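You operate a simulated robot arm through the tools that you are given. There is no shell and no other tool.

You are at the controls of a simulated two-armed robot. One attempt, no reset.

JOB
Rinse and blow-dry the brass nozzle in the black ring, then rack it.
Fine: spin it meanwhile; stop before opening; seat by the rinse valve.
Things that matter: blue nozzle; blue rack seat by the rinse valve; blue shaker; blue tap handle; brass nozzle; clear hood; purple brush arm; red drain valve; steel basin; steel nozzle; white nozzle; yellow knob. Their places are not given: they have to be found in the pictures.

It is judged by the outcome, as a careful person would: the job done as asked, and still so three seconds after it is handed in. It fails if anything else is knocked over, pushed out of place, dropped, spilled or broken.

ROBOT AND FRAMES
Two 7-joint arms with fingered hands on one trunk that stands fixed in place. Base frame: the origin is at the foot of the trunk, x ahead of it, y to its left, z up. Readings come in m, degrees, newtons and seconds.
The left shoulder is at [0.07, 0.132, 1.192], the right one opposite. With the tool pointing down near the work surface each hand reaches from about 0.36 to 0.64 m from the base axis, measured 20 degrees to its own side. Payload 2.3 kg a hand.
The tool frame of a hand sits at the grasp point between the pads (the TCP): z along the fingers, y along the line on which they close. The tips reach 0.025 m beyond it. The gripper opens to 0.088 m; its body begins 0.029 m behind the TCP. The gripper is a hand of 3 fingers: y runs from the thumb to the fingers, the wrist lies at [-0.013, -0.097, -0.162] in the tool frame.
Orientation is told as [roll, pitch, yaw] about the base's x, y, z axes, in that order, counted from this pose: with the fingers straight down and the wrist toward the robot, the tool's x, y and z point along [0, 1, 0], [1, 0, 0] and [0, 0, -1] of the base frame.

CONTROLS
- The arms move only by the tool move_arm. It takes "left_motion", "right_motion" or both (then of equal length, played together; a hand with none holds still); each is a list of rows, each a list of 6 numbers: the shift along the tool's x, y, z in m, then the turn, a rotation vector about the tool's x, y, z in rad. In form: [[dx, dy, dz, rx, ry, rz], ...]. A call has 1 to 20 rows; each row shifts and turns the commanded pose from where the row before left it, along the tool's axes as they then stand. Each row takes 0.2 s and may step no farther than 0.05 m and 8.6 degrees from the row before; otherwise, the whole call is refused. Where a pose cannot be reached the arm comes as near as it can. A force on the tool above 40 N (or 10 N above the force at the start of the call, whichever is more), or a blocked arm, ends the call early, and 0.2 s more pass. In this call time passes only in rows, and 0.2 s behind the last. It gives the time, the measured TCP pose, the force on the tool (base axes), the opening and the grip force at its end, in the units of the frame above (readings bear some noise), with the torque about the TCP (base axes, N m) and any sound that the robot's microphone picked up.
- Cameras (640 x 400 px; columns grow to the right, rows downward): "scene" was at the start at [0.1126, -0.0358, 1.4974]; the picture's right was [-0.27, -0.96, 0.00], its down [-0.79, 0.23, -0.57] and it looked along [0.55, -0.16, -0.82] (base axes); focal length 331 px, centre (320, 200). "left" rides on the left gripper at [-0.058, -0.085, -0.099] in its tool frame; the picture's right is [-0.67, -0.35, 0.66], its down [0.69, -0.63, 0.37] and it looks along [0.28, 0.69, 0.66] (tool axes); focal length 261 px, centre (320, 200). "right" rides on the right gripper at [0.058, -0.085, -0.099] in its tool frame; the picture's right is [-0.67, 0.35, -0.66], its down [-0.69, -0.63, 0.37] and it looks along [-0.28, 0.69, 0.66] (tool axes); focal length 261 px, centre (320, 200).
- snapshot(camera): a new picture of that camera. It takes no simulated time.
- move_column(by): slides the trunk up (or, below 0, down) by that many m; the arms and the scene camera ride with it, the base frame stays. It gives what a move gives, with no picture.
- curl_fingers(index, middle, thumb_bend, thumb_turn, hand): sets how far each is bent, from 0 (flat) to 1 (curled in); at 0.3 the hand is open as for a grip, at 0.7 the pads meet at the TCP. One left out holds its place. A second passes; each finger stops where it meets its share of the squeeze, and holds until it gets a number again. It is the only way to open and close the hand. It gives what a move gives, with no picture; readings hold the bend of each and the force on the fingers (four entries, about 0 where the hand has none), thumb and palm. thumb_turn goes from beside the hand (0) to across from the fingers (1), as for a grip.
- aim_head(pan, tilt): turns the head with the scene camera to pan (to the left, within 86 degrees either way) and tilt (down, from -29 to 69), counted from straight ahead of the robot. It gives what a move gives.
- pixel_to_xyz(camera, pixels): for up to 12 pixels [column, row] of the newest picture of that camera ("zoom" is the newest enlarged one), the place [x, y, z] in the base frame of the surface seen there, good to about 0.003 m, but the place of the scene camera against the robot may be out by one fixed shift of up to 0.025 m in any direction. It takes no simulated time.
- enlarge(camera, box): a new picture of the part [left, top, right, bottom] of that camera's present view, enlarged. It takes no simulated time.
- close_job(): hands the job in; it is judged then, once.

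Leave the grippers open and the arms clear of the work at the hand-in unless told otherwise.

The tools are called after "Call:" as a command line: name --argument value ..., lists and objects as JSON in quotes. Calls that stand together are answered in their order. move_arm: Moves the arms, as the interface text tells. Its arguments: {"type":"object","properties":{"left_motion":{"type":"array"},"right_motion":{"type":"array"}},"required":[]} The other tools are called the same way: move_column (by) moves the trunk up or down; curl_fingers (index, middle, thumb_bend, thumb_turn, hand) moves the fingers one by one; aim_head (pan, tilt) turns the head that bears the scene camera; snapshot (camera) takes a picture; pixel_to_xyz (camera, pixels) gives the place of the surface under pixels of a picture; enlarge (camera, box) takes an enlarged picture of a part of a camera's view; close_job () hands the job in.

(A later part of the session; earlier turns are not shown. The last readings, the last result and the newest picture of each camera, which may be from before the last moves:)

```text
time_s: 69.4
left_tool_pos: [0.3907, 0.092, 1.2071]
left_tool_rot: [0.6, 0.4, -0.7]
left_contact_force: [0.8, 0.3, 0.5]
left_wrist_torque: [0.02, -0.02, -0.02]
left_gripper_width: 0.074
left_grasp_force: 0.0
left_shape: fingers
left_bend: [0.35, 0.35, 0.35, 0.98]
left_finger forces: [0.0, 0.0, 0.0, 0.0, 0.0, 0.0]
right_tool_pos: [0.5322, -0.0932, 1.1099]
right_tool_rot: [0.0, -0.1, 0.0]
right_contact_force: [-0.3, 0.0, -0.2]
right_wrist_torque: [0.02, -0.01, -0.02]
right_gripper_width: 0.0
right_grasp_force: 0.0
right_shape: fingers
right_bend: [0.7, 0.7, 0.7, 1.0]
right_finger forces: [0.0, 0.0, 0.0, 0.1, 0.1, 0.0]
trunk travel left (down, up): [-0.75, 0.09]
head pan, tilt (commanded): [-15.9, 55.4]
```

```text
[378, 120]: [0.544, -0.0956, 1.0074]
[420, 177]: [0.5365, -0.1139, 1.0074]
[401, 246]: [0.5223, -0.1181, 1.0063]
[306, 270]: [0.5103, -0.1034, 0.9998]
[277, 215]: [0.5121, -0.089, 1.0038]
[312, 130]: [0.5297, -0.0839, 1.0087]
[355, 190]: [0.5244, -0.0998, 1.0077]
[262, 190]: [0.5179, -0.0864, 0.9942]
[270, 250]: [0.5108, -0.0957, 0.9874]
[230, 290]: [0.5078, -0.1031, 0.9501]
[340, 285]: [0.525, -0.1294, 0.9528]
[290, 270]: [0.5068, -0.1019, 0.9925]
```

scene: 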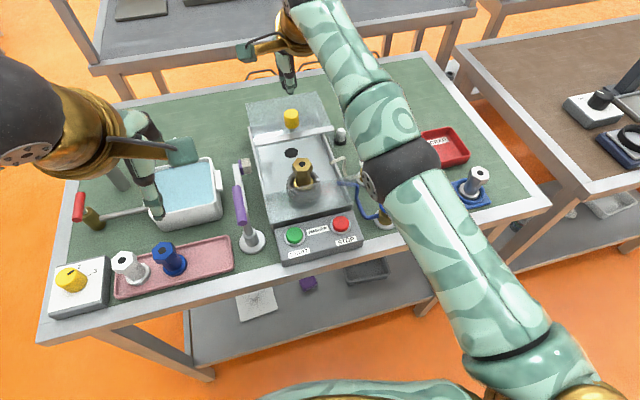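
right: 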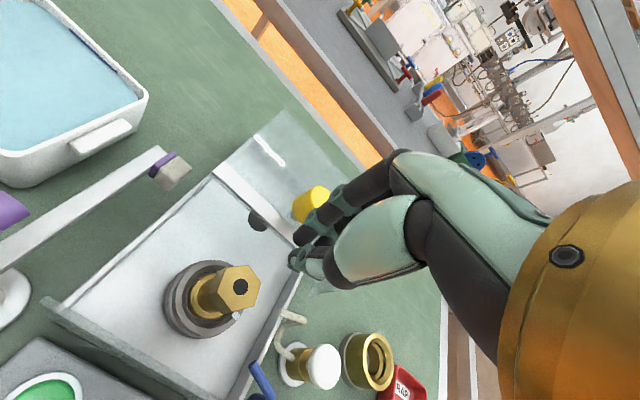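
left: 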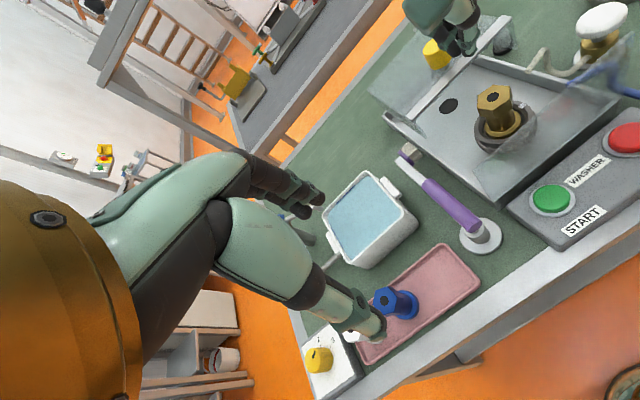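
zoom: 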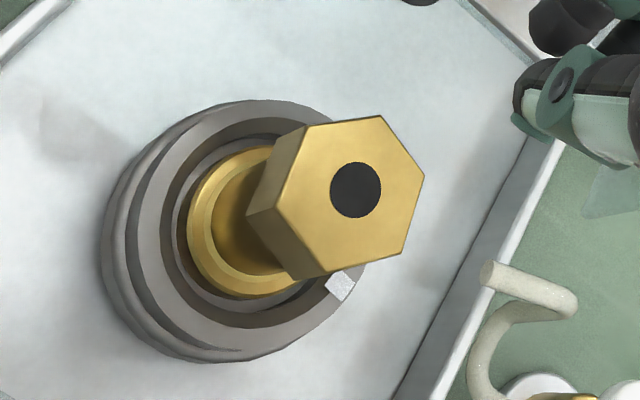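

The hex is about 31 mm across flats, with flats facing about -15 degrees from x. The bar (x about 0.567) is still too near for the fingers, so I'll lower the fist in front of the knob and push the hood about 2 cm more, staying short of the reach limit.

Call:
move_arm --right_motion '[[-0.004, 0, 0.025, 0, 0, 0], [0, 0, 0.022, 0, 0, 0], [0, 0.01, 0, 0, 0, 0], [0, 0.01, 0, 0, 0, 0]]'

Call:
snapshot --camera "right"

```text
time_s: 70.4
left_tool_pos: [0.3911, 0.0907, 1.2071]
left_tool_rot: [0.5, 0.4, -0.7]
left_contact_force: [-0.6, 0.8, -0.8]
left_wrist_torque: [-0.02, -0.03, 0.0]
left_gripper_width: 0.0738
left_grasp_force: 0.0
left_shape: fingers
left_bend: [0.35, 0.35, 0.35, 0.98]
left_finger forces: [0.1, 0.0, 0.1, 0.0, 0.0, 0.0]
right_tool_pos: [0.5507, -0.1029, 1.0608]
right_tool_rot: [-0.1, 0.0, 0.0]
right_contact_force: [0.0, 0.4, 0.2]
right_wrist_torque: [0.03, 0.0, -0.02]
right_gripper_width: 0.0
right_grasp_force: 0.1
right_shape: fingers
right_bend: [0.7, 0.7, 0.7, 1.0]
right_finger forces: [0.0, 0.0, 0.0, 0.1, 0.1, 0.0]
trunk travel left (down, up): [-0.75, 0.09]
head pan, tilt (commanded): [-15.9, 55.4]
```

```text
taken
```

right: 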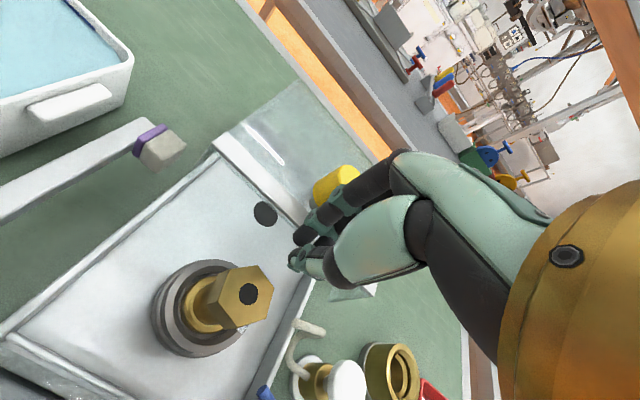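

No contact yet at x=0.551. I'll push on to about x=0.585.

Call:
move_arm --right_motion '[[0, 0.01, 0, 0, 0, 0], [0, 0.01, 0, 0, 0, 0], [0, 0.008, 0, 0, 0, 0], [0, 0.007, 0, 0, 0, 0]]'

Call:
snapshot --camera "left"

Call:
snapshot --camera "right"

```text
time_s: 71.4
left_tool_pos: [0.3879, 0.0906, 1.2097]
left_tool_rot: [0.7, 0.1, -0.6]
left_contact_force: [-0.6, 0.3, 0.7]
left_wrist_torque: [0.03, 0.01, 0.01]
left_gripper_width: 0.0739
left_grasp_force: 0.0
left_shape: fingers
left_bend: [0.35, 0.35, 0.35, 0.98]
left_finger forces: [0.1, 0.1, 0.0, 0.0, 0.0, 0.0]
right_tool_pos: [0.5837, -0.1026, 1.0636]
right_tool_rot: [0.0, 0.0, 0.0]
right_contact_force: [-4.8, -2.2, 3.0]
right_wrist_torque: [-0.01, -0.12, -0.07]
right_gripper_width: 0.0
right_grasp_force: 2.6
right_shape: fingers
right_bend: [0.7, 0.7, 0.7, 1.0]
right_finger forces: [0.0, 6.0, 0.0, 0.1, 0.1, 0.0]
trunk travel left (down, up): [-0.75, 0.09]
head pan, tilt (commanded): [-15.9, 55.4]
```

```text
taken
```

left: 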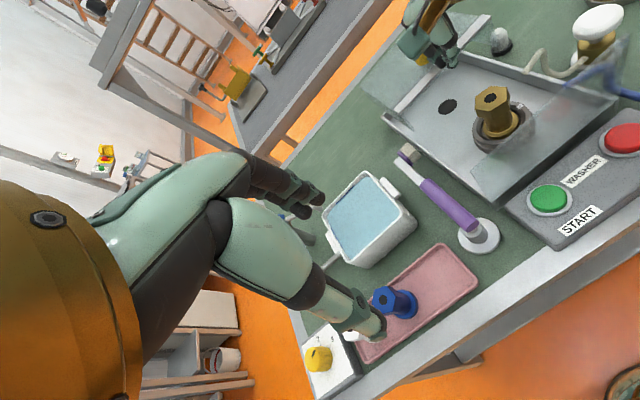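

```text
taken
```

right: 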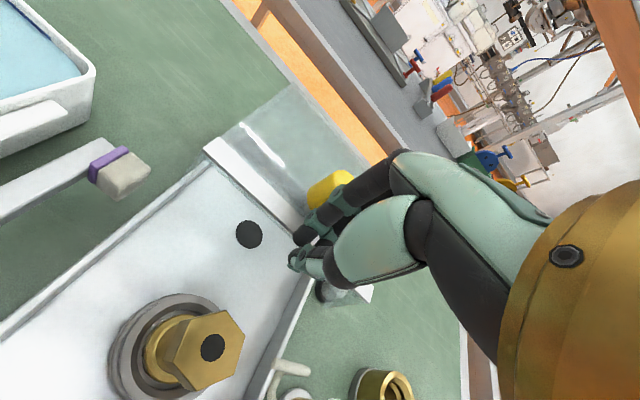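

The hood moved farther with about 5 N. I'll check the bar's new place.

Call:
pixel_to_xyz --camera "left" --pixels '[[484, 24], [408, 98], [425, 82]]'

Call:
pixel_to_xyz --camera "right" --pixels '[[225, 155], [250, 180], [280, 210]]'

```text
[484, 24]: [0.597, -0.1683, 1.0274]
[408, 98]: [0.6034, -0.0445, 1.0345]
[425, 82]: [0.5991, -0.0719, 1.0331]
```

```text
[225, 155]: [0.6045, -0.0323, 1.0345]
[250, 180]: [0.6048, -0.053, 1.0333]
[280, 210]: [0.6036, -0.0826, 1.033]
```

The hood is now 0.14 m back, fully open. I'll back the hand away from the knob, rise, and open the fingers for the nozzle.

Call:
move_arm --right_motion '[[0, -0.02, 0, 0, 0, 0], [0, -0.03, 0, 0, 0, 0], [0, -0.02, -0.03, 0, 0, 0], [0, 0, -0.03, 0, 0, 0]]'

Call:
curl_fingers --hand "right" --index 0.42 --middle 0.42 --thumb_bend 0.42

Call:
move_arm --right_motion '[[0, 0, 0, 0, 0, 0.131], [0, 0, 0, 0, 0, 0.131]]'

Call:
snapshot --camera "right"

Call:
snapshot --camera "scene"

```text
time_s: 72.4
left_tool_pos: [0.3904, 0.0907, 1.2075]
left_tool_rot: [0.6, 0.3, -0.6]
left_contact_force: [-0.2, -1.5, -0.5]
left_wrist_torque: [-0.01, 0.02, 0.0]
left_gripper_width: 0.074
left_grasp_force: 0.1
left_shape: fingers
left_bend: [0.35, 0.35, 0.35, 0.98]
left_finger forces: [0.1, 0.0, 0.0, 0.1, 0.0, 0.0]
right_tool_pos: [0.5125, -0.1007, 1.1245]
right_tool_rot: [0.1, 0.1, -0.1]
right_contact_force: [1.1, -0.4, -0.7]
right_wrist_torque: [-0.04, -0.02, -0.02]
right_gripper_width: 0.0
right_grasp_force: 0.0
right_shape: fingers
right_bend: [0.7, 0.7, 0.7, 1.0]
right_finger forces: [0.0, 0.0, 0.1, 0.0, 0.0, 0.0]
trunk travel left (down, up): [-0.75, 0.09]
head pan, tilt (commanded): [-15.9, 55.4]
```

```text
time_s: 73.4
left_tool_pos: [0.39, 0.0912, 1.2071]
left_tool_rot: [0.6, 0.3, -0.8]
left_contact_force: [-0.2, 0.7, 0.0]
left_wrist_torque: [-0.02, 0.0, -0.01]
left_gripper_width: 0.074
left_grasp_force: 0.1
left_shape: fingers
left_bend: [0.35, 0.35, 0.35, 0.98]
left_finger forces: [0.0, 0.0, 0.1, 0.0, 0.0, 0.1]
right_tool_pos: [0.5122, -0.1008, 1.1247]
right_tool_rot: [0.0, 0.1, 0.0]
right_contact_force: [0.0, -0.3, -0.1]
right_wrist_torque: [0.01, -0.01, 0.04]
right_gripper_width: 0.0587
right_grasp_force: 0.1
right_shape: fingers
right_bend: [0.42, 0.42, 0.42, 0.99]
right_finger forces: [0.1, 0.1, 0.0, 0.0, 0.0, 0.0]
trunk travel left (down, up): [-0.75, 0.09]
head pan, tilt (commanded): [-15.9, 55.4]
```

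```text
time_s: 74.0
left_tool_pos: [0.3905, 0.092, 1.2076]
left_tool_rot: [0.5, 0.3, -0.6]
left_contact_force: [0.3, -0.1, -0.3]
left_wrist_torque: [0.01, 0.01, -0.01]
left_gripper_width: 0.0738
left_grasp_force: 0.1
left_shape: fingers
left_bend: [0.35, 0.35, 0.35, 0.98]
left_finger forces: [0.0, 0.0, 0.0, 0.0, 0.0, 0.0]
right_tool_pos: [0.5153, -0.106, 1.1281]
right_tool_rot: [1.7, 0.2, -16.0]
right_contact_force: [-0.2, 0.5, -0.7]
right_wrist_torque: [-0.01, 0.03, -0.03]
right_gripper_width: 0.0585
right_grasp_force: 0.0
right_shape: fingers
right_bend: [0.42, 0.42, 0.42, 0.99]
right_finger forces: [0.0, 0.1, 0.0, 0.0, 0.0, 0.0]
trunk travel left (down, up): [-0.75, 0.09]
head pan, tilt (commanded): [-15.9, 55.4]
```

```text
taken
```

right: 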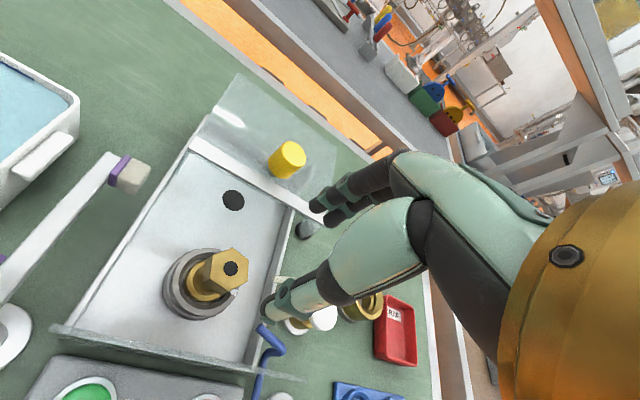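

```text
taken
```

scene: 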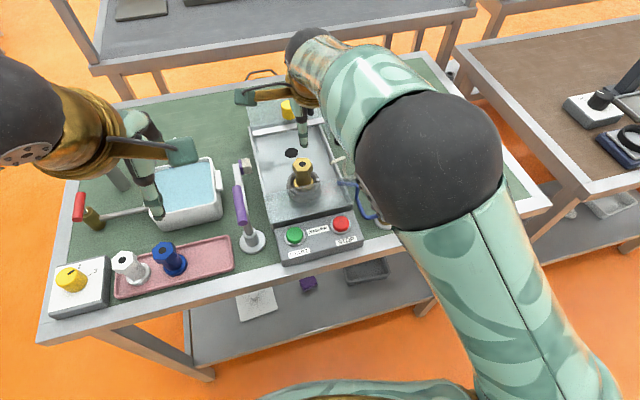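

The hand is at yaw -16 over the basin with the hood well behind. I'll re-measure the nozzle from here.

Call:
enlarge --camera "right" --box '[150, 220, 290, 340]'

Call:
pixel_to_xyz --camera "right" --pixels '[[232, 268], [222, 255], [243, 255], [247, 272], [237, 284], [218, 278], [213, 265], [205, 285], [190, 300], [270, 280], [268, 345], [232, 200]]'

```text
3.33 times, centred on (220, 280) of right
```

zoom: 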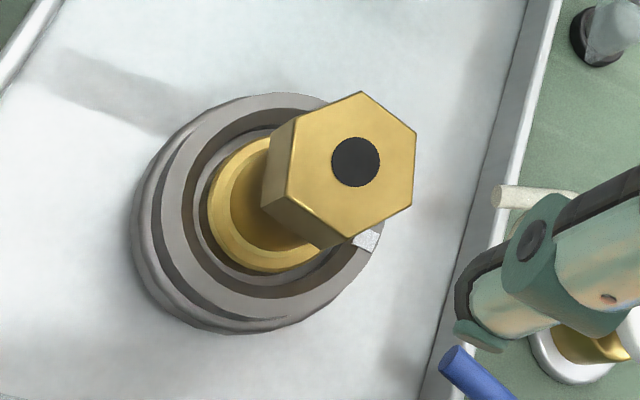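

```text
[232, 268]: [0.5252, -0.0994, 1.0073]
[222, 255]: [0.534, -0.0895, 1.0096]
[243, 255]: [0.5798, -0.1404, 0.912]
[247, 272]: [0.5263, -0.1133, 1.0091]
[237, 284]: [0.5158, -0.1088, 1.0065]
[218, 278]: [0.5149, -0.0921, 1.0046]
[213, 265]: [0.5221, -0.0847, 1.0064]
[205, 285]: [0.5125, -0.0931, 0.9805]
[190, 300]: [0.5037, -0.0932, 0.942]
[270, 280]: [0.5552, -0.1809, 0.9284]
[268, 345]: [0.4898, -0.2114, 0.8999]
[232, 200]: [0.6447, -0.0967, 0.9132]
```

The nozzle's centre is (0.525,-0.0995), top 1.008. I'll align and descend to just above the hex first.

Call:
move_arm --right_motion '[[0.0085, 0.0071, 0.02, 0, -0.028, 0], [0, 0, 0.03, 0, 0, 0], [0, 0, 0.025, 0, 0, 0]]'

Call:
snapshot --camera "right"

Call:
enlarge --camera "left" --box '[380, 0, 640, 180]'

```text
time_s: 74.8
left_tool_pos: [0.3896, 0.0905, 1.2091]
left_tool_rot: [0.5, 0.3, -0.7]
left_contact_force: [-0.1, 0.2, -0.3]
left_wrist_torque: [-0.03, 0.04, -0.03]
left_gripper_width: 0.074
left_grasp_force: 0.0
left_shape: fingers
left_bend: [0.35, 0.35, 0.35, 0.98]
left_finger forces: [0.1, 0.0, 0.0, 0.0, 0.1, 0.0]
right_tool_pos: [0.5234, -0.0994, 1.0471]
right_tool_rot: [-1.6, 0.1, -15.2]
right_contact_force: [0.3, -0.4, 0.6]
right_wrist_torque: [0.03, 0.01, 0.05]
right_gripper_width: 0.0589
right_grasp_force: 0.0
right_shape: fingers
right_bend: [0.42, 0.42, 0.42, 0.99]
right_finger forces: [0.0, 0.0, 0.0, 0.1, 0.0, 0.0]
trunk travel left (down, up): [-0.75, 0.09]
head pan, tilt (commanded): [-15.9, 55.4]
```

```text
taken
```

right: 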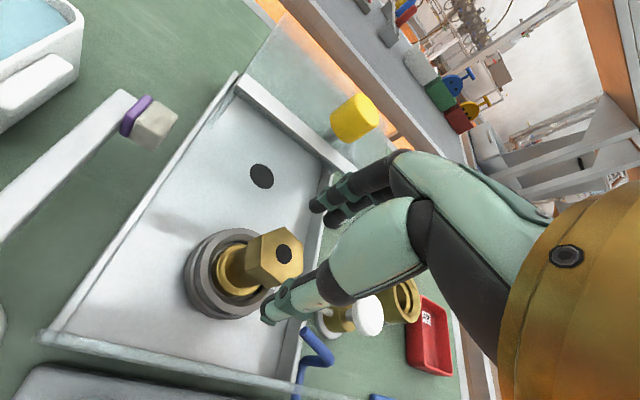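

```text
2.22 times, centred on (510, 90) of left
```

zoom: 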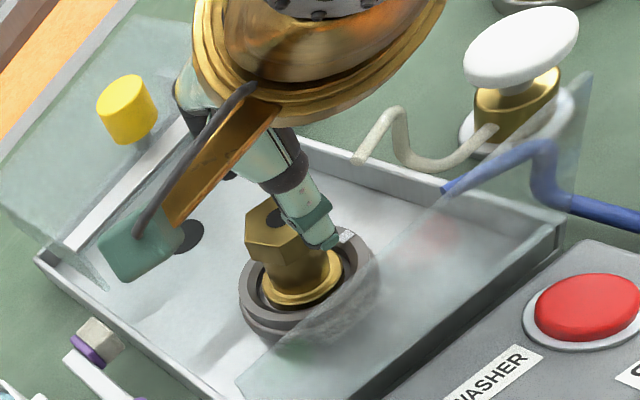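

The nozzle hex sits between thumb and fingers in line. I'll undo the small roll and lower onto the hex to TCP z about 0.998.

Call:
move_arm --right_motion '[[0, 0.001, 0.018, 0, 0.028, 0], [0, 0, 0.018, 0, 0, 0], [0, 0, 0.012, 0, 0, 0]]'

Call:
snapshot --camera "right"

Call:
enlarge --camera "left" --box '[380, 0, 640, 180]'

```text
time_s: 75.6
left_tool_pos: [0.3903, 0.092, 1.2073]
left_tool_rot: [0.6, 0.4, -0.8]
left_contact_force: [0.6, -0.1, 0.4]
left_wrist_torque: [0.01, -0.04, 0.03]
left_gripper_width: 0.074
left_grasp_force: 0.1
left_shape: fingers
left_bend: [0.35, 0.35, 0.35, 0.98]
left_finger forces: [0.1, 0.1, 0.1, 0.0, 0.0, 0.0]
right_tool_pos: [0.5228, -0.0974, 0.9988]
right_tool_rot: [0.0, -0.1, -15.0]
right_contact_force: [0.6, 0.0, 0.2]
right_wrist_torque: [0.02, 0.0, 0.0]
right_gripper_width: 0.0585
right_grasp_force: 0.0
right_shape: fingers
right_bend: [0.42, 0.42, 0.42, 0.99]
right_finger forces: [0.1, 0.0, 0.0, 0.0, 0.0, 0.0]
trunk travel left (down, up): [-0.75, 0.09]
head pan, tilt (commanded): [-15.9, 55.4]
```

```text
taken
```

right: 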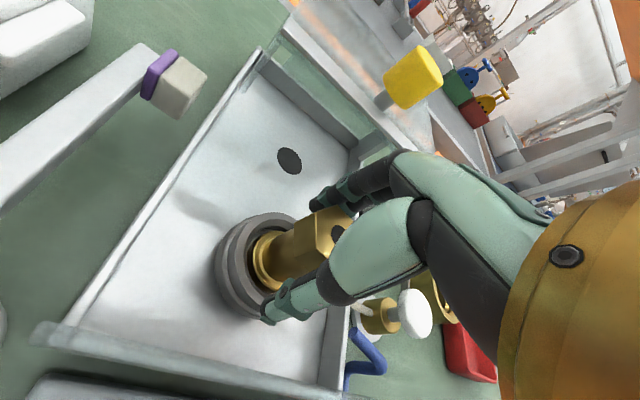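

```text
2.22 times, centred on (510, 90) of left
```

zoom: 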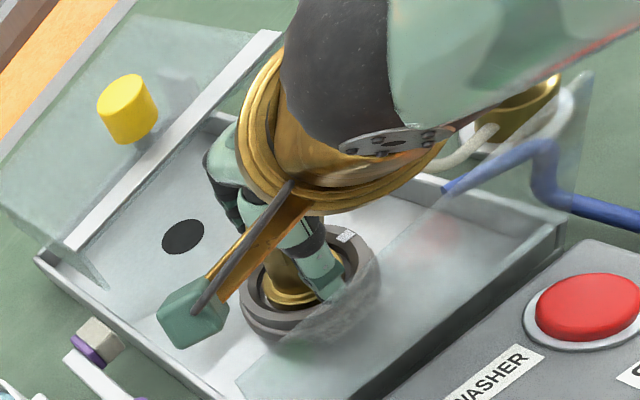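

The hand is around the hex at z=0.999. I'll shift 2 mm and lower 4 mm, then close lightly and look.

Call:
move_arm --right_motion '[[-0.002, 0.002, 0.004, 0, 0, 0]]'

Call:
curl_fingers --hand "right" --index 0.56 --middle 0.56 --thumb_bend 0.56

Call:
snapshot --camera "right"

```text
time_s: 76.0
left_tool_pos: [0.3892, 0.0908, 1.2073]
left_tool_rot: [0.6, 0.4, -0.7]
left_contact_force: [-0.1, 0.3, -0.6]
left_wrist_torque: [0.0, -0.02, 0.02]
left_gripper_width: 0.0741
left_grasp_force: 0.1
left_shape: fingers
left_bend: [0.35, 0.35, 0.35, 0.98]
left_finger forces: [0.0, 0.1, 0.0, 0.0, 0.0, 0.0]
right_tool_pos: [0.5242, -0.0986, 0.9937]
right_tool_rot: [0.0, -0.1, -15.0]
right_contact_force: [-0.2, -0.3, -0.1]
right_wrist_torque: [0.03, -0.01, -0.03]
right_gripper_width: 0.0587
right_grasp_force: 0.0
right_shape: fingers
right_bend: [0.42, 0.42, 0.42, 0.99]
right_finger forces: [0.0, 0.0, 0.1, 0.1, 0.0, 0.1]
trunk travel left (down, up): [-0.75, 0.09]
head pan, tilt (commanded): [-15.9, 55.4]
```

```text
time_s: 77.0
left_tool_pos: [0.3905, 0.0913, 1.2072]
left_tool_rot: [0.6, 0.4, -0.7]
left_contact_force: [-0.3, 0.9, 0.1]
left_wrist_torque: [-0.02, -0.05, 0.02]
left_gripper_width: 0.0738
left_grasp_force: 0.1
left_shape: fingers
left_bend: [0.35, 0.35, 0.35, 0.98]
left_finger forces: [0.0, 0.1, 0.1, 0.0, 0.0, 0.1]
right_tool_pos: [0.5238, -0.0992, 0.9938]
right_tool_rot: [0.0, 0.0, -15.0]
right_contact_force: [-0.1, -0.1, 0.4]
right_wrist_torque: [-0.01, 0.02, 0.01]
right_gripper_width: 0.0292
right_grasp_force: 0.2
right_shape: fingers
right_bend: [0.56, 0.56, 0.56, 1.0]
right_finger forces: [0.2, 0.1, 0.0, 0.1, 0.1, 0.0]
trunk travel left (down, up): [-0.75, 0.09]
head pan, tilt (commanded): [-15.9, 55.4]
```

```text
taken
```

right: 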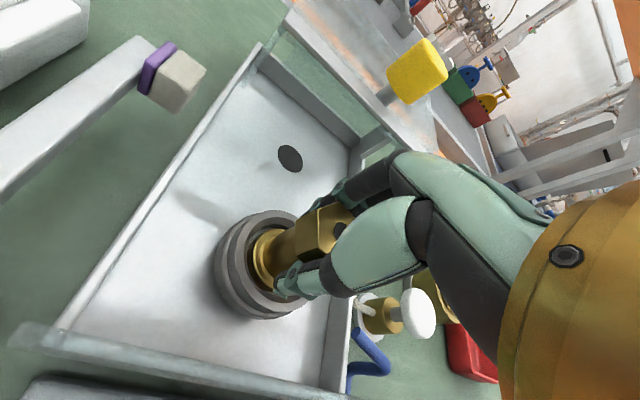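

The fingers are just touching at 29 mm. I'll close firmly.

Call:
curl_fingers --hand "right" --index 0.8 --middle 0.8 --thumb_bend 0.8

Call:
snapshot --camera "right"

```text
time_s: 78.0
left_tool_pos: [0.3912, 0.0913, 1.2073]
left_tool_rot: [0.6, 0.4, -0.8]
left_contact_force: [-0.1, 0.0, 1.0]
left_wrist_torque: [0.03, 0.0, 0.0]
left_gripper_width: 0.0739
left_grasp_force: 0.0
left_shape: fingers
left_bend: [0.35, 0.35, 0.35, 0.98]
left_finger forces: [0.1, 0.0, 0.1, 0.1, 0.0, 0.0]
right_tool_pos: [0.5254, -0.1001, 0.9942]
right_tool_rot: [0.1, 0.1, -15.0]
right_contact_force: [0.3, 0.9, -0.2]
right_wrist_torque: [-0.03, -0.06, 0.01]
right_gripper_width: 0.0217
right_grasp_force: 17.4
right_shape: fingers
right_bend: [0.6, 0.64, 0.59, 1.0]
right_finger forces: [9.2, 8.6, 0.1, 0.0, 16.4, 0.1]
trunk travel left (down, up): [-0.75, 0.09]
head pan, tilt (commanded): [-15.9, 55.4]
```

```text
taken
```

right: 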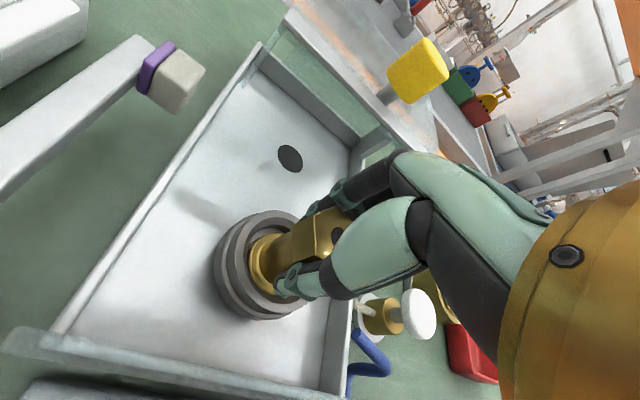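

The grip is a firm 17 N on all three. I'll lift slowly straight up 3 cm and check.

Call:
move_arm --right_motion '[[0, 0, -0.008, 0, 0, 0], [0, 0, -0.01, 0, 0, 0], [0, 0, -0.012, 0, 0, 0]]'

Call:
snapshot --camera "right"

Call:
enlarge --camera "left" --box '[380, 0, 640, 180]'

```text
time_s: 78.8
left_tool_pos: [0.3925, 0.0915, 1.2075]
left_tool_rot: [0.6, 0.4, -0.7]
left_contact_force: [0.4, -0.5, 0.1]
left_wrist_torque: [0.03, 0.0, -0.02]
left_gripper_width: 0.074
left_grasp_force: 0.0
left_shape: fingers
left_bend: [0.35, 0.35, 0.35, 0.98]
left_finger forces: [0.0, 0.0, 0.0, 0.0, 0.0, 0.0]
right_tool_pos: [0.5239, -0.1003, 1.0231]
right_tool_rot: [0.0, 0.1, -15.0]
right_contact_force: [0.1, 0.1, -2.1]
right_wrist_torque: [0.03, -0.05, 0.0]
right_gripper_width: 0.0214
right_grasp_force: 16.8
right_shape: fingers
right_bend: [0.6, 0.64, 0.59, 1.0]
right_finger forces: [8.7, 8.4, 0.0, 0.0, 16.6, 0.0]
trunk travel left (down, up): [-0.75, 0.09]
head pan, tilt (commanded): [-15.9, 55.4]
```

```text
taken
```

right: 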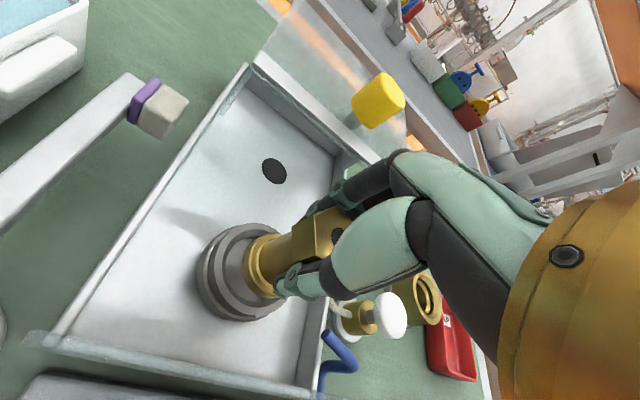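

```text
2.22 times, centred on (510, 90) of left
```

zoom: 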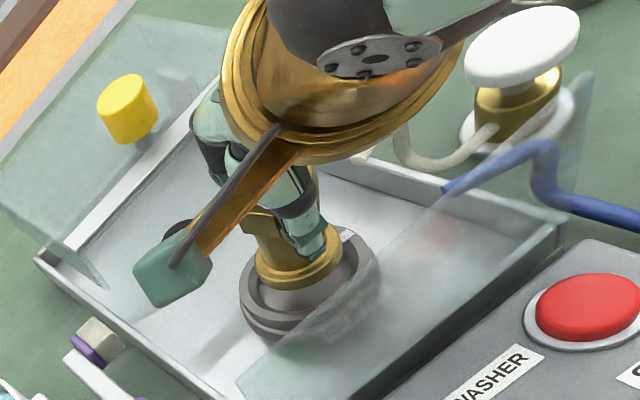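

The nozzle comes up freely, at about 2 N weight. I'll lift to z about 1.13.

Call:
move_arm --right_motion '[[0, 0, -0.025, 0, 0, 0], [0, 0, -0.03, 0, 0, 0], [0, 0, -0.03, 0, 0, 0], [0, 0, -0.02, 0, 0, 0]]'

Call:
snapshot --camera "right"

Call:
enlarge --camera "left" --box '[380, 0, 640, 180]'

```text
time_s: 79.8
left_tool_pos: [0.3904, 0.0916, 1.2069]
left_tool_rot: [0.6, 0.4, -0.7]
left_contact_force: [-0.3, 0.8, -0.1]
left_wrist_torque: [0.0, 0.03, -0.01]
left_gripper_width: 0.0737
left_grasp_force: 0.0
left_shape: fingers
left_bend: [0.35, 0.35, 0.35, 0.98]
left_finger forces: [0.0, 0.1, 0.0, 0.0, 0.0, 0.0]
right_tool_pos: [0.5243, -0.1003, 1.1301]
right_tool_rot: [0.0, 0.0, -15.0]
right_contact_force: [-1.1, -0.4, -0.8]
right_wrist_torque: [0.01, -0.02, -0.03]
right_gripper_width: 0.0217
right_grasp_force: 17.1
right_shape: fingers
right_bend: [0.6, 0.64, 0.59, 1.0]
right_finger forces: [8.9, 8.4, 0.0, 0.0, 16.5, 0.0]
trunk travel left (down, up): [-0.75, 0.09]
head pan, tilt (commanded): [-15.9, 55.4]
```

```text
taken
```

right: 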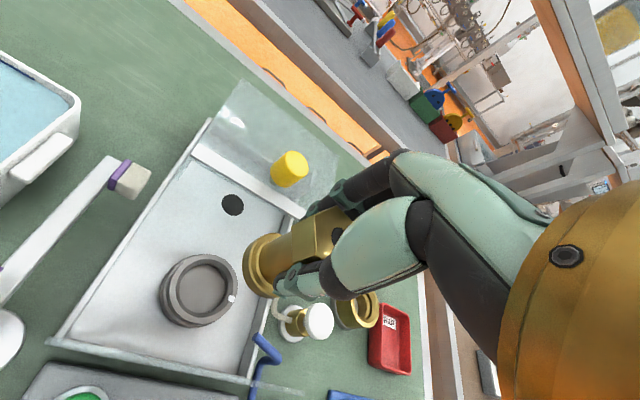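

```text
2.22 times, centred on (510, 90) of left
```

zoom: 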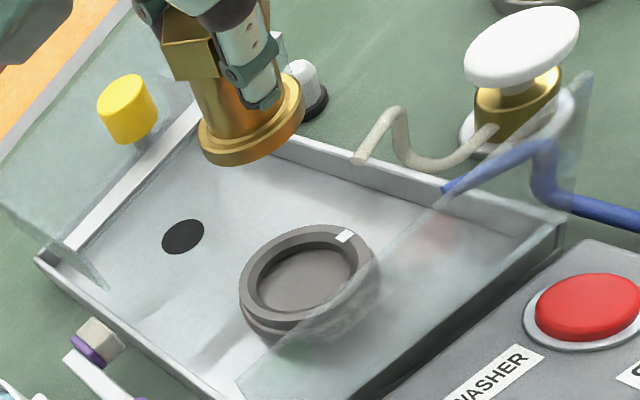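

The nozzle is clear of the ring and upright. I'll measure its flange relative to the hand, and the empty seat by the blue valve.

Call:
pixel_to_xyz --camera "zoom" --pixels '[[235, 163], [205, 140], [295, 100], [240, 145], [190, 50], [215, 90], [240, 155]]'

Call:
pixel_to_xyz --camera "right" --pixels '[[255, 270], [262, 240], [250, 255], [275, 270], [300, 240], [345, 395], [200, 290]]'

```text
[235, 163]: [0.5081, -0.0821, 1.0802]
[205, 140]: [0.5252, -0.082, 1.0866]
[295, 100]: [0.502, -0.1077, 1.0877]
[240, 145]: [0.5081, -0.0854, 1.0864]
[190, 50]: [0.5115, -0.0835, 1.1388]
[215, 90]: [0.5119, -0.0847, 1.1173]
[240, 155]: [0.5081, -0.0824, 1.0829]
```

```text
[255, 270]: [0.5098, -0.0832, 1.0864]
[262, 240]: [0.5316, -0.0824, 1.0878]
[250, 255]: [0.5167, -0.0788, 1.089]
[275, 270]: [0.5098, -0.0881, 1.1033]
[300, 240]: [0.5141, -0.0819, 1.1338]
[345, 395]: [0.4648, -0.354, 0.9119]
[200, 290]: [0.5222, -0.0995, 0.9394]
```

The nozzle's bottom is about 0.052 m below the TCP. I'll turn back to yaw 0 and carry it at this height over toward the empty seat, around (0.43,-0.365).

Call:
move_arm --right_motion '[[0, 0, 0, 0, 0, -0.131], [0, 0, 0, 0, 0, -0.131], [-0.03, -0.01, 0, 0, 0, 0], [-0.044, -0.0155, 0, 0, 0, 0], [-0.044, -0.0155, 0, 0, 0, 0], [-0.044, -0.0155, 0, 0, 0, 0], [-0.044, -0.0155, 0, 0, 0, 0], [-0.035, -0.014, 0, 0, 0, 0]]'

Call:
snapshot --camera "right"

Call:
snapshot --camera "scene"

```text
time_s: 81.6
left_tool_pos: [0.3895, 0.0888, 1.2079]
left_tool_rot: [0.7, 0.4, -0.7]
left_contact_force: [0.0, -0.7, 0.7]
left_wrist_torque: [0.0, 0.0, -0.04]
left_gripper_width: 0.074
left_grasp_force: 0.0
left_shape: fingers
left_bend: [0.35, 0.35, 0.35, 0.98]
left_finger forces: [0.1, 0.0, 0.0, 0.1, 0.0, 0.1]
right_tool_pos: [0.4369, -0.3409, 1.1286]
right_tool_rot: [0.1, 0.0, 0.1]
right_contact_force: [0.2, -0.5, -2.5]
right_wrist_torque: [0.01, 0.01, -0.02]
right_gripper_width: 0.0212
right_grasp_force: 16.9
right_shape: fingers
right_bend: [0.71, 0.64, 0.59, 1.0]
right_finger forces: [8.8, 8.8, 0.0, 0.0, 16.4, 0.0]
trunk travel left (down, up): [-0.75, 0.09]
head pan, tilt (commanded): [-15.9, 55.4]
```

```text
taken
```

right: 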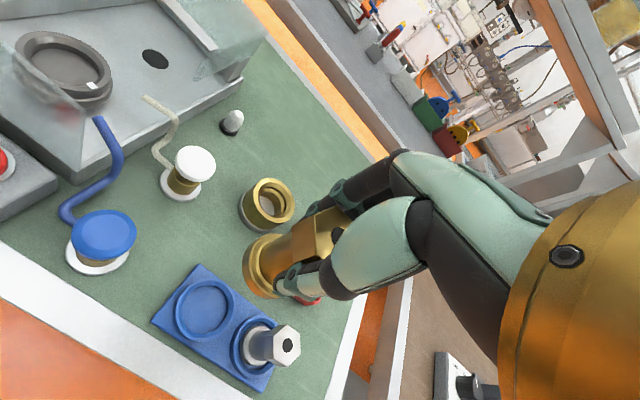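

```text
taken
```

scene: 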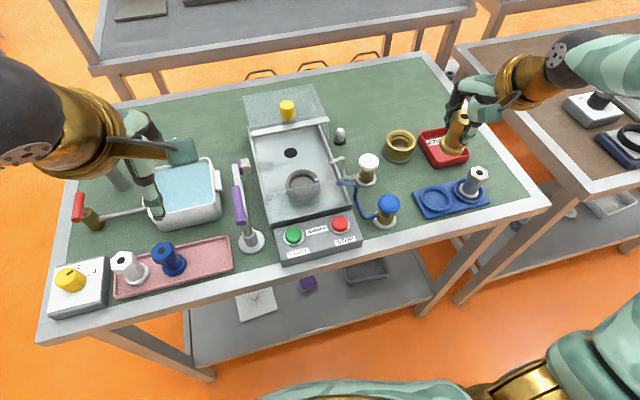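

The hand with the nozzle is near the rack. I'll measure the empty seat's ring edges in this view.

Call:
enlarge --camera "right" --box '[140, 250, 320, 400]'

Call:
pixel_to_xyz --camera "right" --pixels '[[205, 308], [190, 295], [220, 322], [215, 290], [192, 325], [235, 310], [177, 305], [207, 340], [205, 280], [160, 320], [286, 345], [258, 345]]'

```text
2.67 times, centred on (230, 325) of right
```

zoom: 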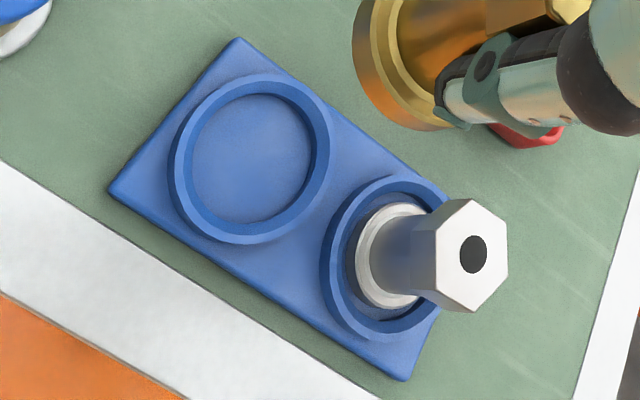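

```text
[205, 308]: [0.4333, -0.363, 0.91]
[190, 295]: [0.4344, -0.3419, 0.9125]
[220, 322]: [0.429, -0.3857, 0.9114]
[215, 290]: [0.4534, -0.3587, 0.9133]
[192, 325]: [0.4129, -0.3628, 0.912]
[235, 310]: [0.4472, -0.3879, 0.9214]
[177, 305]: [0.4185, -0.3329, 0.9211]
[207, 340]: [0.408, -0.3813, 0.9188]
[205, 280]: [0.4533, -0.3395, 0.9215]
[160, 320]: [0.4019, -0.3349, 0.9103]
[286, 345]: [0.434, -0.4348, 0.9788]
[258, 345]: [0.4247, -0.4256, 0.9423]
```

The seat's centre is about (0.432,-0.362), floor z 0.911, rim 0.9215. The nozzle axis sits at the TCP within about 2 mm. I'll align over the seat and descend partway.

Call:
move_arm --right_motion '[[-0.021, -0.005, 0.0, 0, 0, 0], [0, 0, 0.035, 0, 0, 0], [0, 0, 0.035, 0, 0, 0], [0, 0, 0.03, 0, 0, 0], [0, 0, 0.025, 0, 0, 0]]'

Call:
snapshot --camera "right"

Call:
enlarge --camera "scene" --box '[380, 100, 520, 230]'

```text
time_s: 82.8
left_tool_pos: [0.391, 0.0904, 1.2082]
left_tool_rot: [0.6, 0.4, -0.7]
left_contact_force: [0.1, -0.3, 0.4]
left_wrist_torque: [-0.02, 0.02, -0.02]
left_gripper_width: 0.0736
left_grasp_force: 0.0
left_shape: fingers
left_bend: [0.35, 0.35, 0.35, 0.98]
left_finger forces: [0.1, 0.0, 0.0, 0.0, 0.1, 0.0]
right_tool_pos: [0.4355, -0.3624, 1.0033]
right_tool_rot: [0.0, 0.1, 0.0]
right_contact_force: [0.1, -0.2, -1.7]
right_wrist_torque: [-0.04, 0.02, 0.02]
right_gripper_width: 0.0215
right_grasp_force: 17.2
right_shape: fingers
right_bend: [0.71, 0.64, 0.59, 1.0]
right_finger forces: [8.7, 8.8, 0.0, 0.0, 16.2, 0.1]
trunk travel left (down, up): [-0.75, 0.09]
head pan, tilt (commanded): [-15.9, 55.4]
```

```text
taken
```

right: 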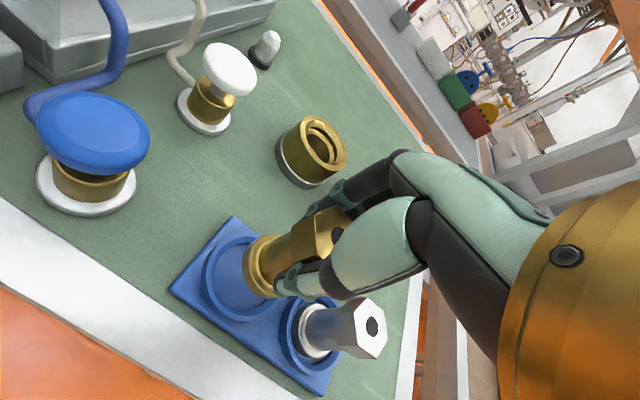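

```text
3.08 times, centred on (450, 165) of scene
```

zoom: 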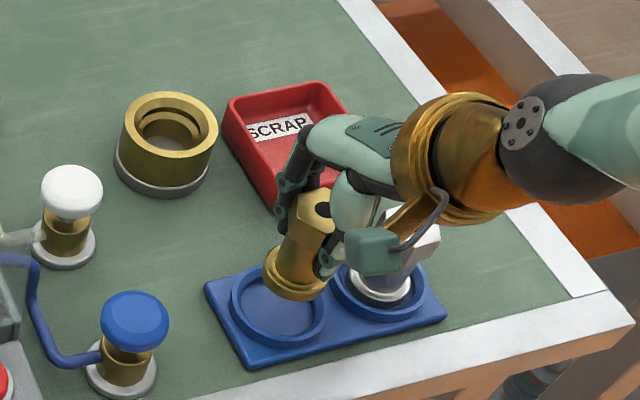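

The nozzle hangs just above the seat. I'll check flange against rim in detail before lowering.

Call:
enlarge --camera "right" --box '[160, 200, 360, 360]'

Call:
pixel_to_xyz --camera "zoom" --pixels '[[215, 150], [222, 205], [262, 245], [245, 175], [240, 100], [255, 90], [105, 180], [140, 245], [200, 285], [175, 90], [120, 140], [290, 100]]'

```text
2.50 times, centred on (260, 280) of right
```

zoom: 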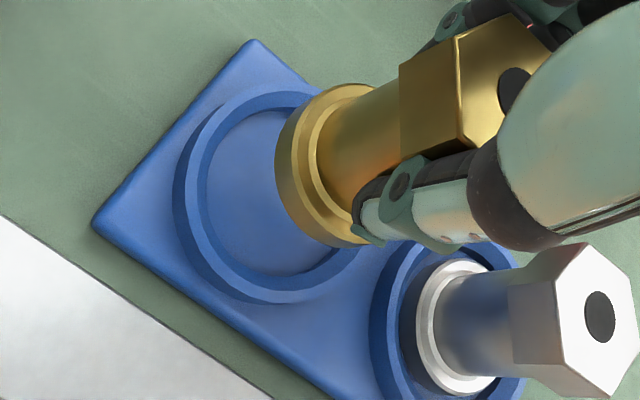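

```text
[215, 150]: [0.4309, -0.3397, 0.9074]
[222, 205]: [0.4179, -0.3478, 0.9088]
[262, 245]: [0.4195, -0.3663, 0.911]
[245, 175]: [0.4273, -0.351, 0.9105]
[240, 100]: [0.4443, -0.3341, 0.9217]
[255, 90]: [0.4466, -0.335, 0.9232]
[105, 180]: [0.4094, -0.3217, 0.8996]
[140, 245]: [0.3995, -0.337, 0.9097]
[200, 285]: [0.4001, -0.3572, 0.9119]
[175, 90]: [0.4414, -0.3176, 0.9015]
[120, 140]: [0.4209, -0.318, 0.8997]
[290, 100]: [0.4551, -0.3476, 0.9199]
```

I'll query the flange edge and ring rim points themselves.

Call:
pixel_to_xyz --camera "zoom" --pixels '[[281, 165], [284, 190], [300, 218], [325, 238], [297, 120], [325, 92], [193, 150], [185, 210], [215, 270], [275, 297], [330, 280], [230, 105]]'

```text
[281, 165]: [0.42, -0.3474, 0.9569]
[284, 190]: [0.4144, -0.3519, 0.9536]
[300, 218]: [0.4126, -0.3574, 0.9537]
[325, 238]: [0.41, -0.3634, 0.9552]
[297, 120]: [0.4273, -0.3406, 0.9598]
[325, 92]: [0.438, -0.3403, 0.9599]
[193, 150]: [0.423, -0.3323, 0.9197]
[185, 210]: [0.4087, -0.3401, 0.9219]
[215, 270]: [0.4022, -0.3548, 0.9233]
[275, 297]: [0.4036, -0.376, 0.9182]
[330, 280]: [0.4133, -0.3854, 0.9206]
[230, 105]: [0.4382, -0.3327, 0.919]
```

The flange centre is about (0.4347,-0.363) and the seat centre (0.4315,-0.3615). I'll correct by 3 mm and lower to just above the floor.

Call:
move_arm --right_motion '[[0.0015, -0.003, 0.012, 0, 0, 0], [0, 0, 0.012, 0, 0, 0], [0, 0, 0.006, 0, 0, 0]]'

Call:
snapshot --camera "right"

Call:
enlarge --camera "right" --box '[160, 200, 360, 360]'

```text
time_s: 83.6
left_tool_pos: [0.3909, 0.0916, 1.2083]
left_tool_rot: [0.6, 0.4, -0.7]
left_contact_force: [-0.4, 0.5, 0.3]
left_wrist_torque: [0.0, 0.0, -0.02]
left_gripper_width: 0.0741
left_grasp_force: 0.1
left_shape: fingers
left_bend: [0.35, 0.35, 0.35, 0.98]
left_finger forces: [0.0, 0.0, 0.0, 0.1, 0.0, 0.1]
right_tool_pos: [0.4317, -0.3603, 0.9746]
right_tool_rot: [0.1, 0.0, 0.0]
right_contact_force: [0.0, 0.1, -2.4]
right_wrist_torque: [0.03, -0.03, 0.03]
right_gripper_width: 0.0212
right_grasp_force: 17.0
right_shape: fingers
right_bend: [0.71, 0.64, 0.59, 1.0]
right_finger forces: [8.7, 8.9, 0.1, 0.0, 16.2, 0.0]
trunk travel left (down, up): [-0.75, 0.09]
head pan, tilt (commanded): [-15.9, 55.4]
```

```text
taken
```

right: 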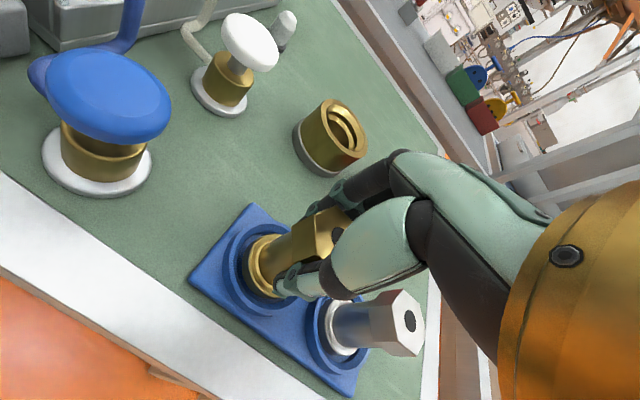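

```text
2.50 times, centred on (260, 280) of right
```

zoom: 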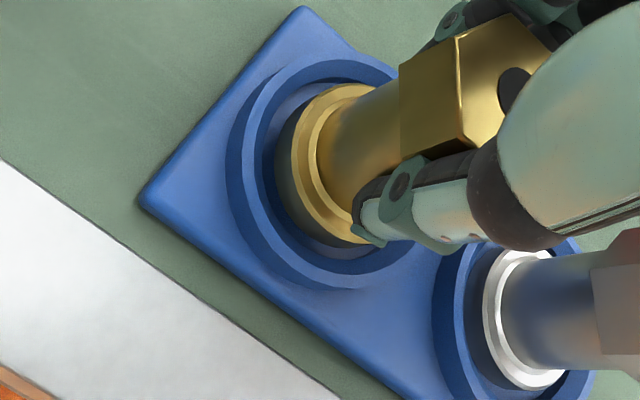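

The flange is inside the ring and centred. I'll lower in 3 mm steps until it touches.

Call:
move_arm --right_motion '[[0, 0, 0.003, 0, 0, 0], [0, 0, 0.003, 0, 0, 0], [0, 0, 0.002, 0, 0, 0]]'

Call:
enlarge --camera "right" --box '[160, 200, 360, 360]'

```text
time_s: 84.4
left_tool_pos: [0.3905, 0.091, 1.2072]
left_tool_rot: [0.5, 0.5, -0.7]
left_contact_force: [0.1, 0.7, -0.4]
left_wrist_torque: [0.02, -0.03, 0.04]
left_gripper_width: 0.0739
left_grasp_force: 0.1
left_shape: fingers
left_bend: [0.35, 0.35, 0.35, 0.98]
left_finger forces: [0.0, 0.1, 0.0, 0.1, 0.0, 0.1]
right_tool_pos: [0.4316, -0.3615, 0.968]
right_tool_rot: [0.0, 0.1, 0.0]
right_contact_force: [0.0, 0.3, -2.0]
right_wrist_torque: [-0.01, 0.01, 0.0]
right_gripper_width: 0.0213
right_grasp_force: 16.9
right_shape: fingers
right_bend: [0.71, 0.64, 0.59, 1.0]
right_finger forces: [8.7, 8.9, 0.0, 0.0, 16.1, 0.1]
trunk travel left (down, up): [-0.75, 0.09]
head pan, tilt (commanded): [-15.9, 55.4]
```

```text
2.50 times, centred on (260, 280) of right
```

zoom: 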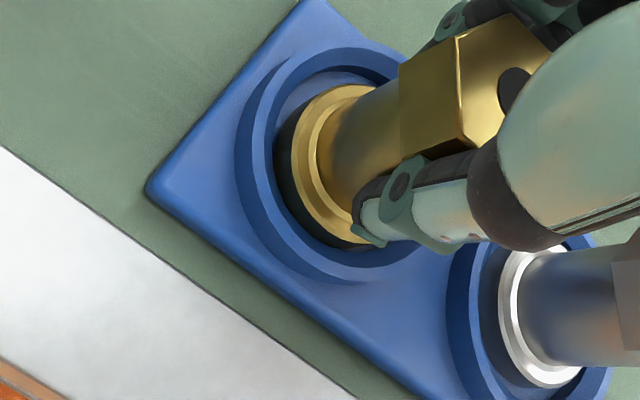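

Still carrying the full weight (-2 N). I'll keep going down in 2 mm steps.

Call:
move_arm --right_motion '[[0, 0, 0.002, 0, 0, 0], [0, 0, 0.002, 0, 0, 0]]'

```text
time_s: 85.0
left_tool_pos: [0.3917, 0.0904, 1.2074]
left_tool_rot: [0.6, 0.4, -0.8]
left_contact_force: [0.3, 0.6, -0.4]
left_wrist_torque: [0.0, -0.01, 0.02]
left_gripper_width: 0.074
left_grasp_force: 0.0
left_shape: fingers
left_bend: [0.35, 0.35, 0.35, 0.98]
left_finger forces: [0.0, 0.0, 0.0, 0.0, 0.1, 0.0]
right_tool_pos: [0.4322, -0.3605, 0.9621]
right_tool_rot: [0.1, -0.1, 0.2]
right_contact_force: [0.2, 0.3, -1.7]
right_wrist_torque: [-0.03, -0.04, -0.01]
right_gripper_width: 0.0214
right_grasp_force: 17.0
right_shape: fingers
right_bend: [0.71, 0.64, 0.59, 1.0]
right_finger forces: [8.9, 9.0, 0.0, 0.0, 16.3, 0.0]
trunk travel left (down, up): [-0.75, 0.09]
head pan, tilt (commanded): [-15.9, 55.4]
```

Call:
move_arm --right_motion '[[0, 0, 0.002, 0, 0, 0], [0, 0, 0.001, 0, 0, 0]]'

Call:
enlarge --camera "right" --box '[160, 200, 360, 360]'

```text
time_s: 85.6
left_tool_pos: [0.3899, 0.091, 1.2082]
left_tool_rot: [0.4, 0.2, -0.7]
left_contact_force: [0.3, 0.3, 0.3]
left_wrist_torque: [0.0, 0.0, -0.01]
left_gripper_width: 0.0741
left_grasp_force: 0.0
left_shape: fingers
left_bend: [0.35, 0.35, 0.35, 0.98]
left_finger forces: [0.1, 0.0, 0.0, 0.1, 0.0, 0.0]
right_tool_pos: [0.4301, -0.3605, 0.9625]
right_tool_rot: [-0.2, -0.2, 0.1]
right_contact_force: [4.1, -2.8, 12.4]
right_wrist_torque: [-0.06, -0.09, 0.0]
right_gripper_width: 0.0212
right_grasp_force: 19.6
right_shape: fingers
right_bend: [0.71, 0.64, 0.59, 1.0]
right_finger forces: [9.5, 12.4, 0.0, 0.0, 17.0, 0.1]
trunk travel left (down, up): [-0.75, 0.09]
head pan, tilt (commanded): [-15.9, 55.4]
```

```text
2.50 times, centred on (260, 280) of right
```

zoom: 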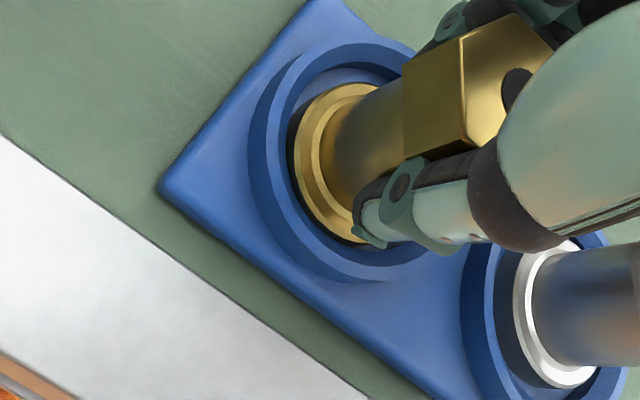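

Contact: 12 N upward at z=0.9625, which matches the floor. I'll ease up about 1.5 mm to unload and then open the fingers gently.

Call:
move_arm --right_motion '[[0, 0, -0.0015, 0, 0, 0]]'

Call:
curl_fingers --hand "right" --index 0.54 --middle 0.54 --thumb_bend 0.54

Call:
snapshot --camera "right"

```text
time_s: 86.0
left_tool_pos: [0.3911, 0.0928, 1.208]
left_tool_rot: [0.4, 0.3, -0.7]
left_contact_force: [-0.1, 0.1, -0.2]
left_wrist_torque: [-0.03, 0.0, -0.04]
left_gripper_width: 0.0737
left_grasp_force: 0.1
left_shape: fingers
left_bend: [0.35, 0.35, 0.35, 0.98]
left_finger forces: [0.1, 0.0, 0.1, 0.0, 0.0, 0.0]
right_tool_pos: [0.4311, -0.3604, 0.9627]
right_tool_rot: [0.0, -0.1, 0.0]
right_contact_force: [4.5, -2.1, 9.5]
right_wrist_torque: [-0.04, -0.1, -0.01]
right_gripper_width: 0.0213
right_grasp_force: 18.9
right_shape: fingers
right_bend: [0.71, 0.64, 0.59, 1.0]
right_finger forces: [10.3, 12.3, 0.0, 0.0, 16.0, 0.0]
trunk travel left (down, up): [-0.75, 0.09]
head pan, tilt (commanded): [-15.9, 55.4]
```

```text
time_s: 87.0
left_tool_pos: [0.3894, 0.0911, 1.2083]
left_tool_rot: [0.6, 0.3, -0.7]
left_contact_force: [0.9, -0.2, -0.1]
left_wrist_torque: [0.02, -0.01, 0.0]
left_gripper_width: 0.074
left_grasp_force: 0.0
left_shape: fingers
left_bend: [0.35, 0.35, 0.35, 0.98]
left_finger forces: [0.0, 0.0, 0.1, 0.0, 0.1, 0.0]
right_tool_pos: [0.4298, -0.3615, 0.9621]
right_tool_rot: [0.0, 0.1, 0.0]
right_contact_force: [-0.9, 0.2, -0.2]
right_wrist_torque: [0.01, -0.01, -0.03]
right_gripper_width: 0.0325
right_grasp_force: 0.4
right_shape: fingers
right_bend: [0.54, 0.54, 0.54, 1.0]
right_finger forces: [0.0, 0.0, 0.0, 0.0, 0.6, 0.0]
trunk travel left (down, up): [-0.75, 0.09]
head pan, tilt (commanded): [-15.9, 55.4]
```

```text
taken
```

right: 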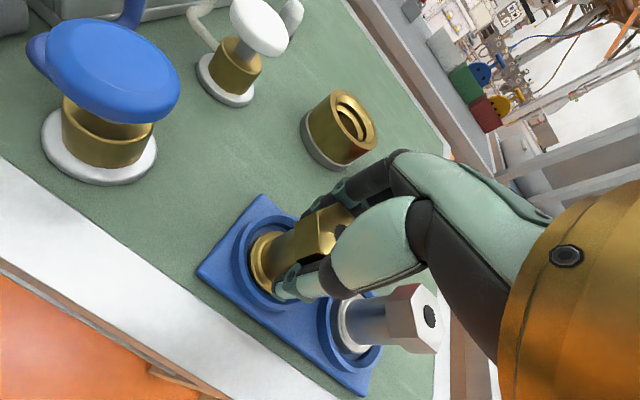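

Almost released. I'll open wider.

Call:
curl_fingers --hand "right" --index 0.4 --middle 0.4 --thumb_bend 0.4

Call:
enlarge --camera "right" --box '[180, 170, 460, 390]'

Call:
enlarge --camera "scene" --box '[380, 100, 520, 230]'

```text
time_s: 88.0
left_tool_pos: [0.3905, 0.0916, 1.2079]
left_tool_rot: [0.6, 0.3, -0.7]
left_contact_force: [-0.3, -0.5, -1.2]
left_wrist_torque: [0.01, 0.04, 0.02]
left_gripper_width: 0.0738
left_grasp_force: 0.0
left_shape: fingers
left_bend: [0.35, 0.35, 0.35, 0.98]
left_finger forces: [0.1, 0.0, 0.0, 0.0, 0.1, 0.1]
right_tool_pos: [0.4311, -0.36, 0.9617]
right_tool_rot: [0.1, 0.0, 0.0]
right_contact_force: [-0.4, 0.1, 0.4]
right_wrist_torque: [-0.01, -0.01, -0.01]
right_gripper_width: 0.0627
right_grasp_force: 0.0
right_shape: fingers
right_bend: [0.4, 0.4, 0.4, 0.99]
right_finger forces: [0.1, 0.0, 0.0, 0.1, 0.1, 0.0]
trunk travel left (down, up): [-0.75, 0.09]
head pan, tilt (commanded): [-15.9, 55.4]
```

```text
1.82 times, centred on (320, 280) of right
```

zoom: 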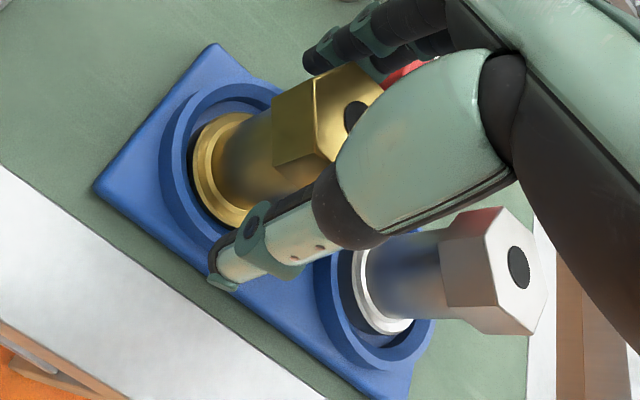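

```text
3.08 times, centred on (450, 165) of scene
```

zoom: 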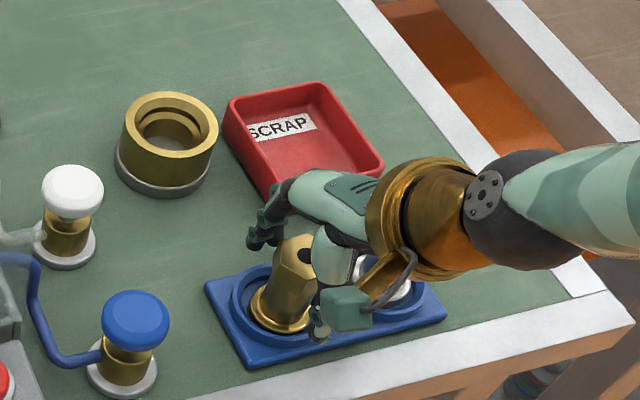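

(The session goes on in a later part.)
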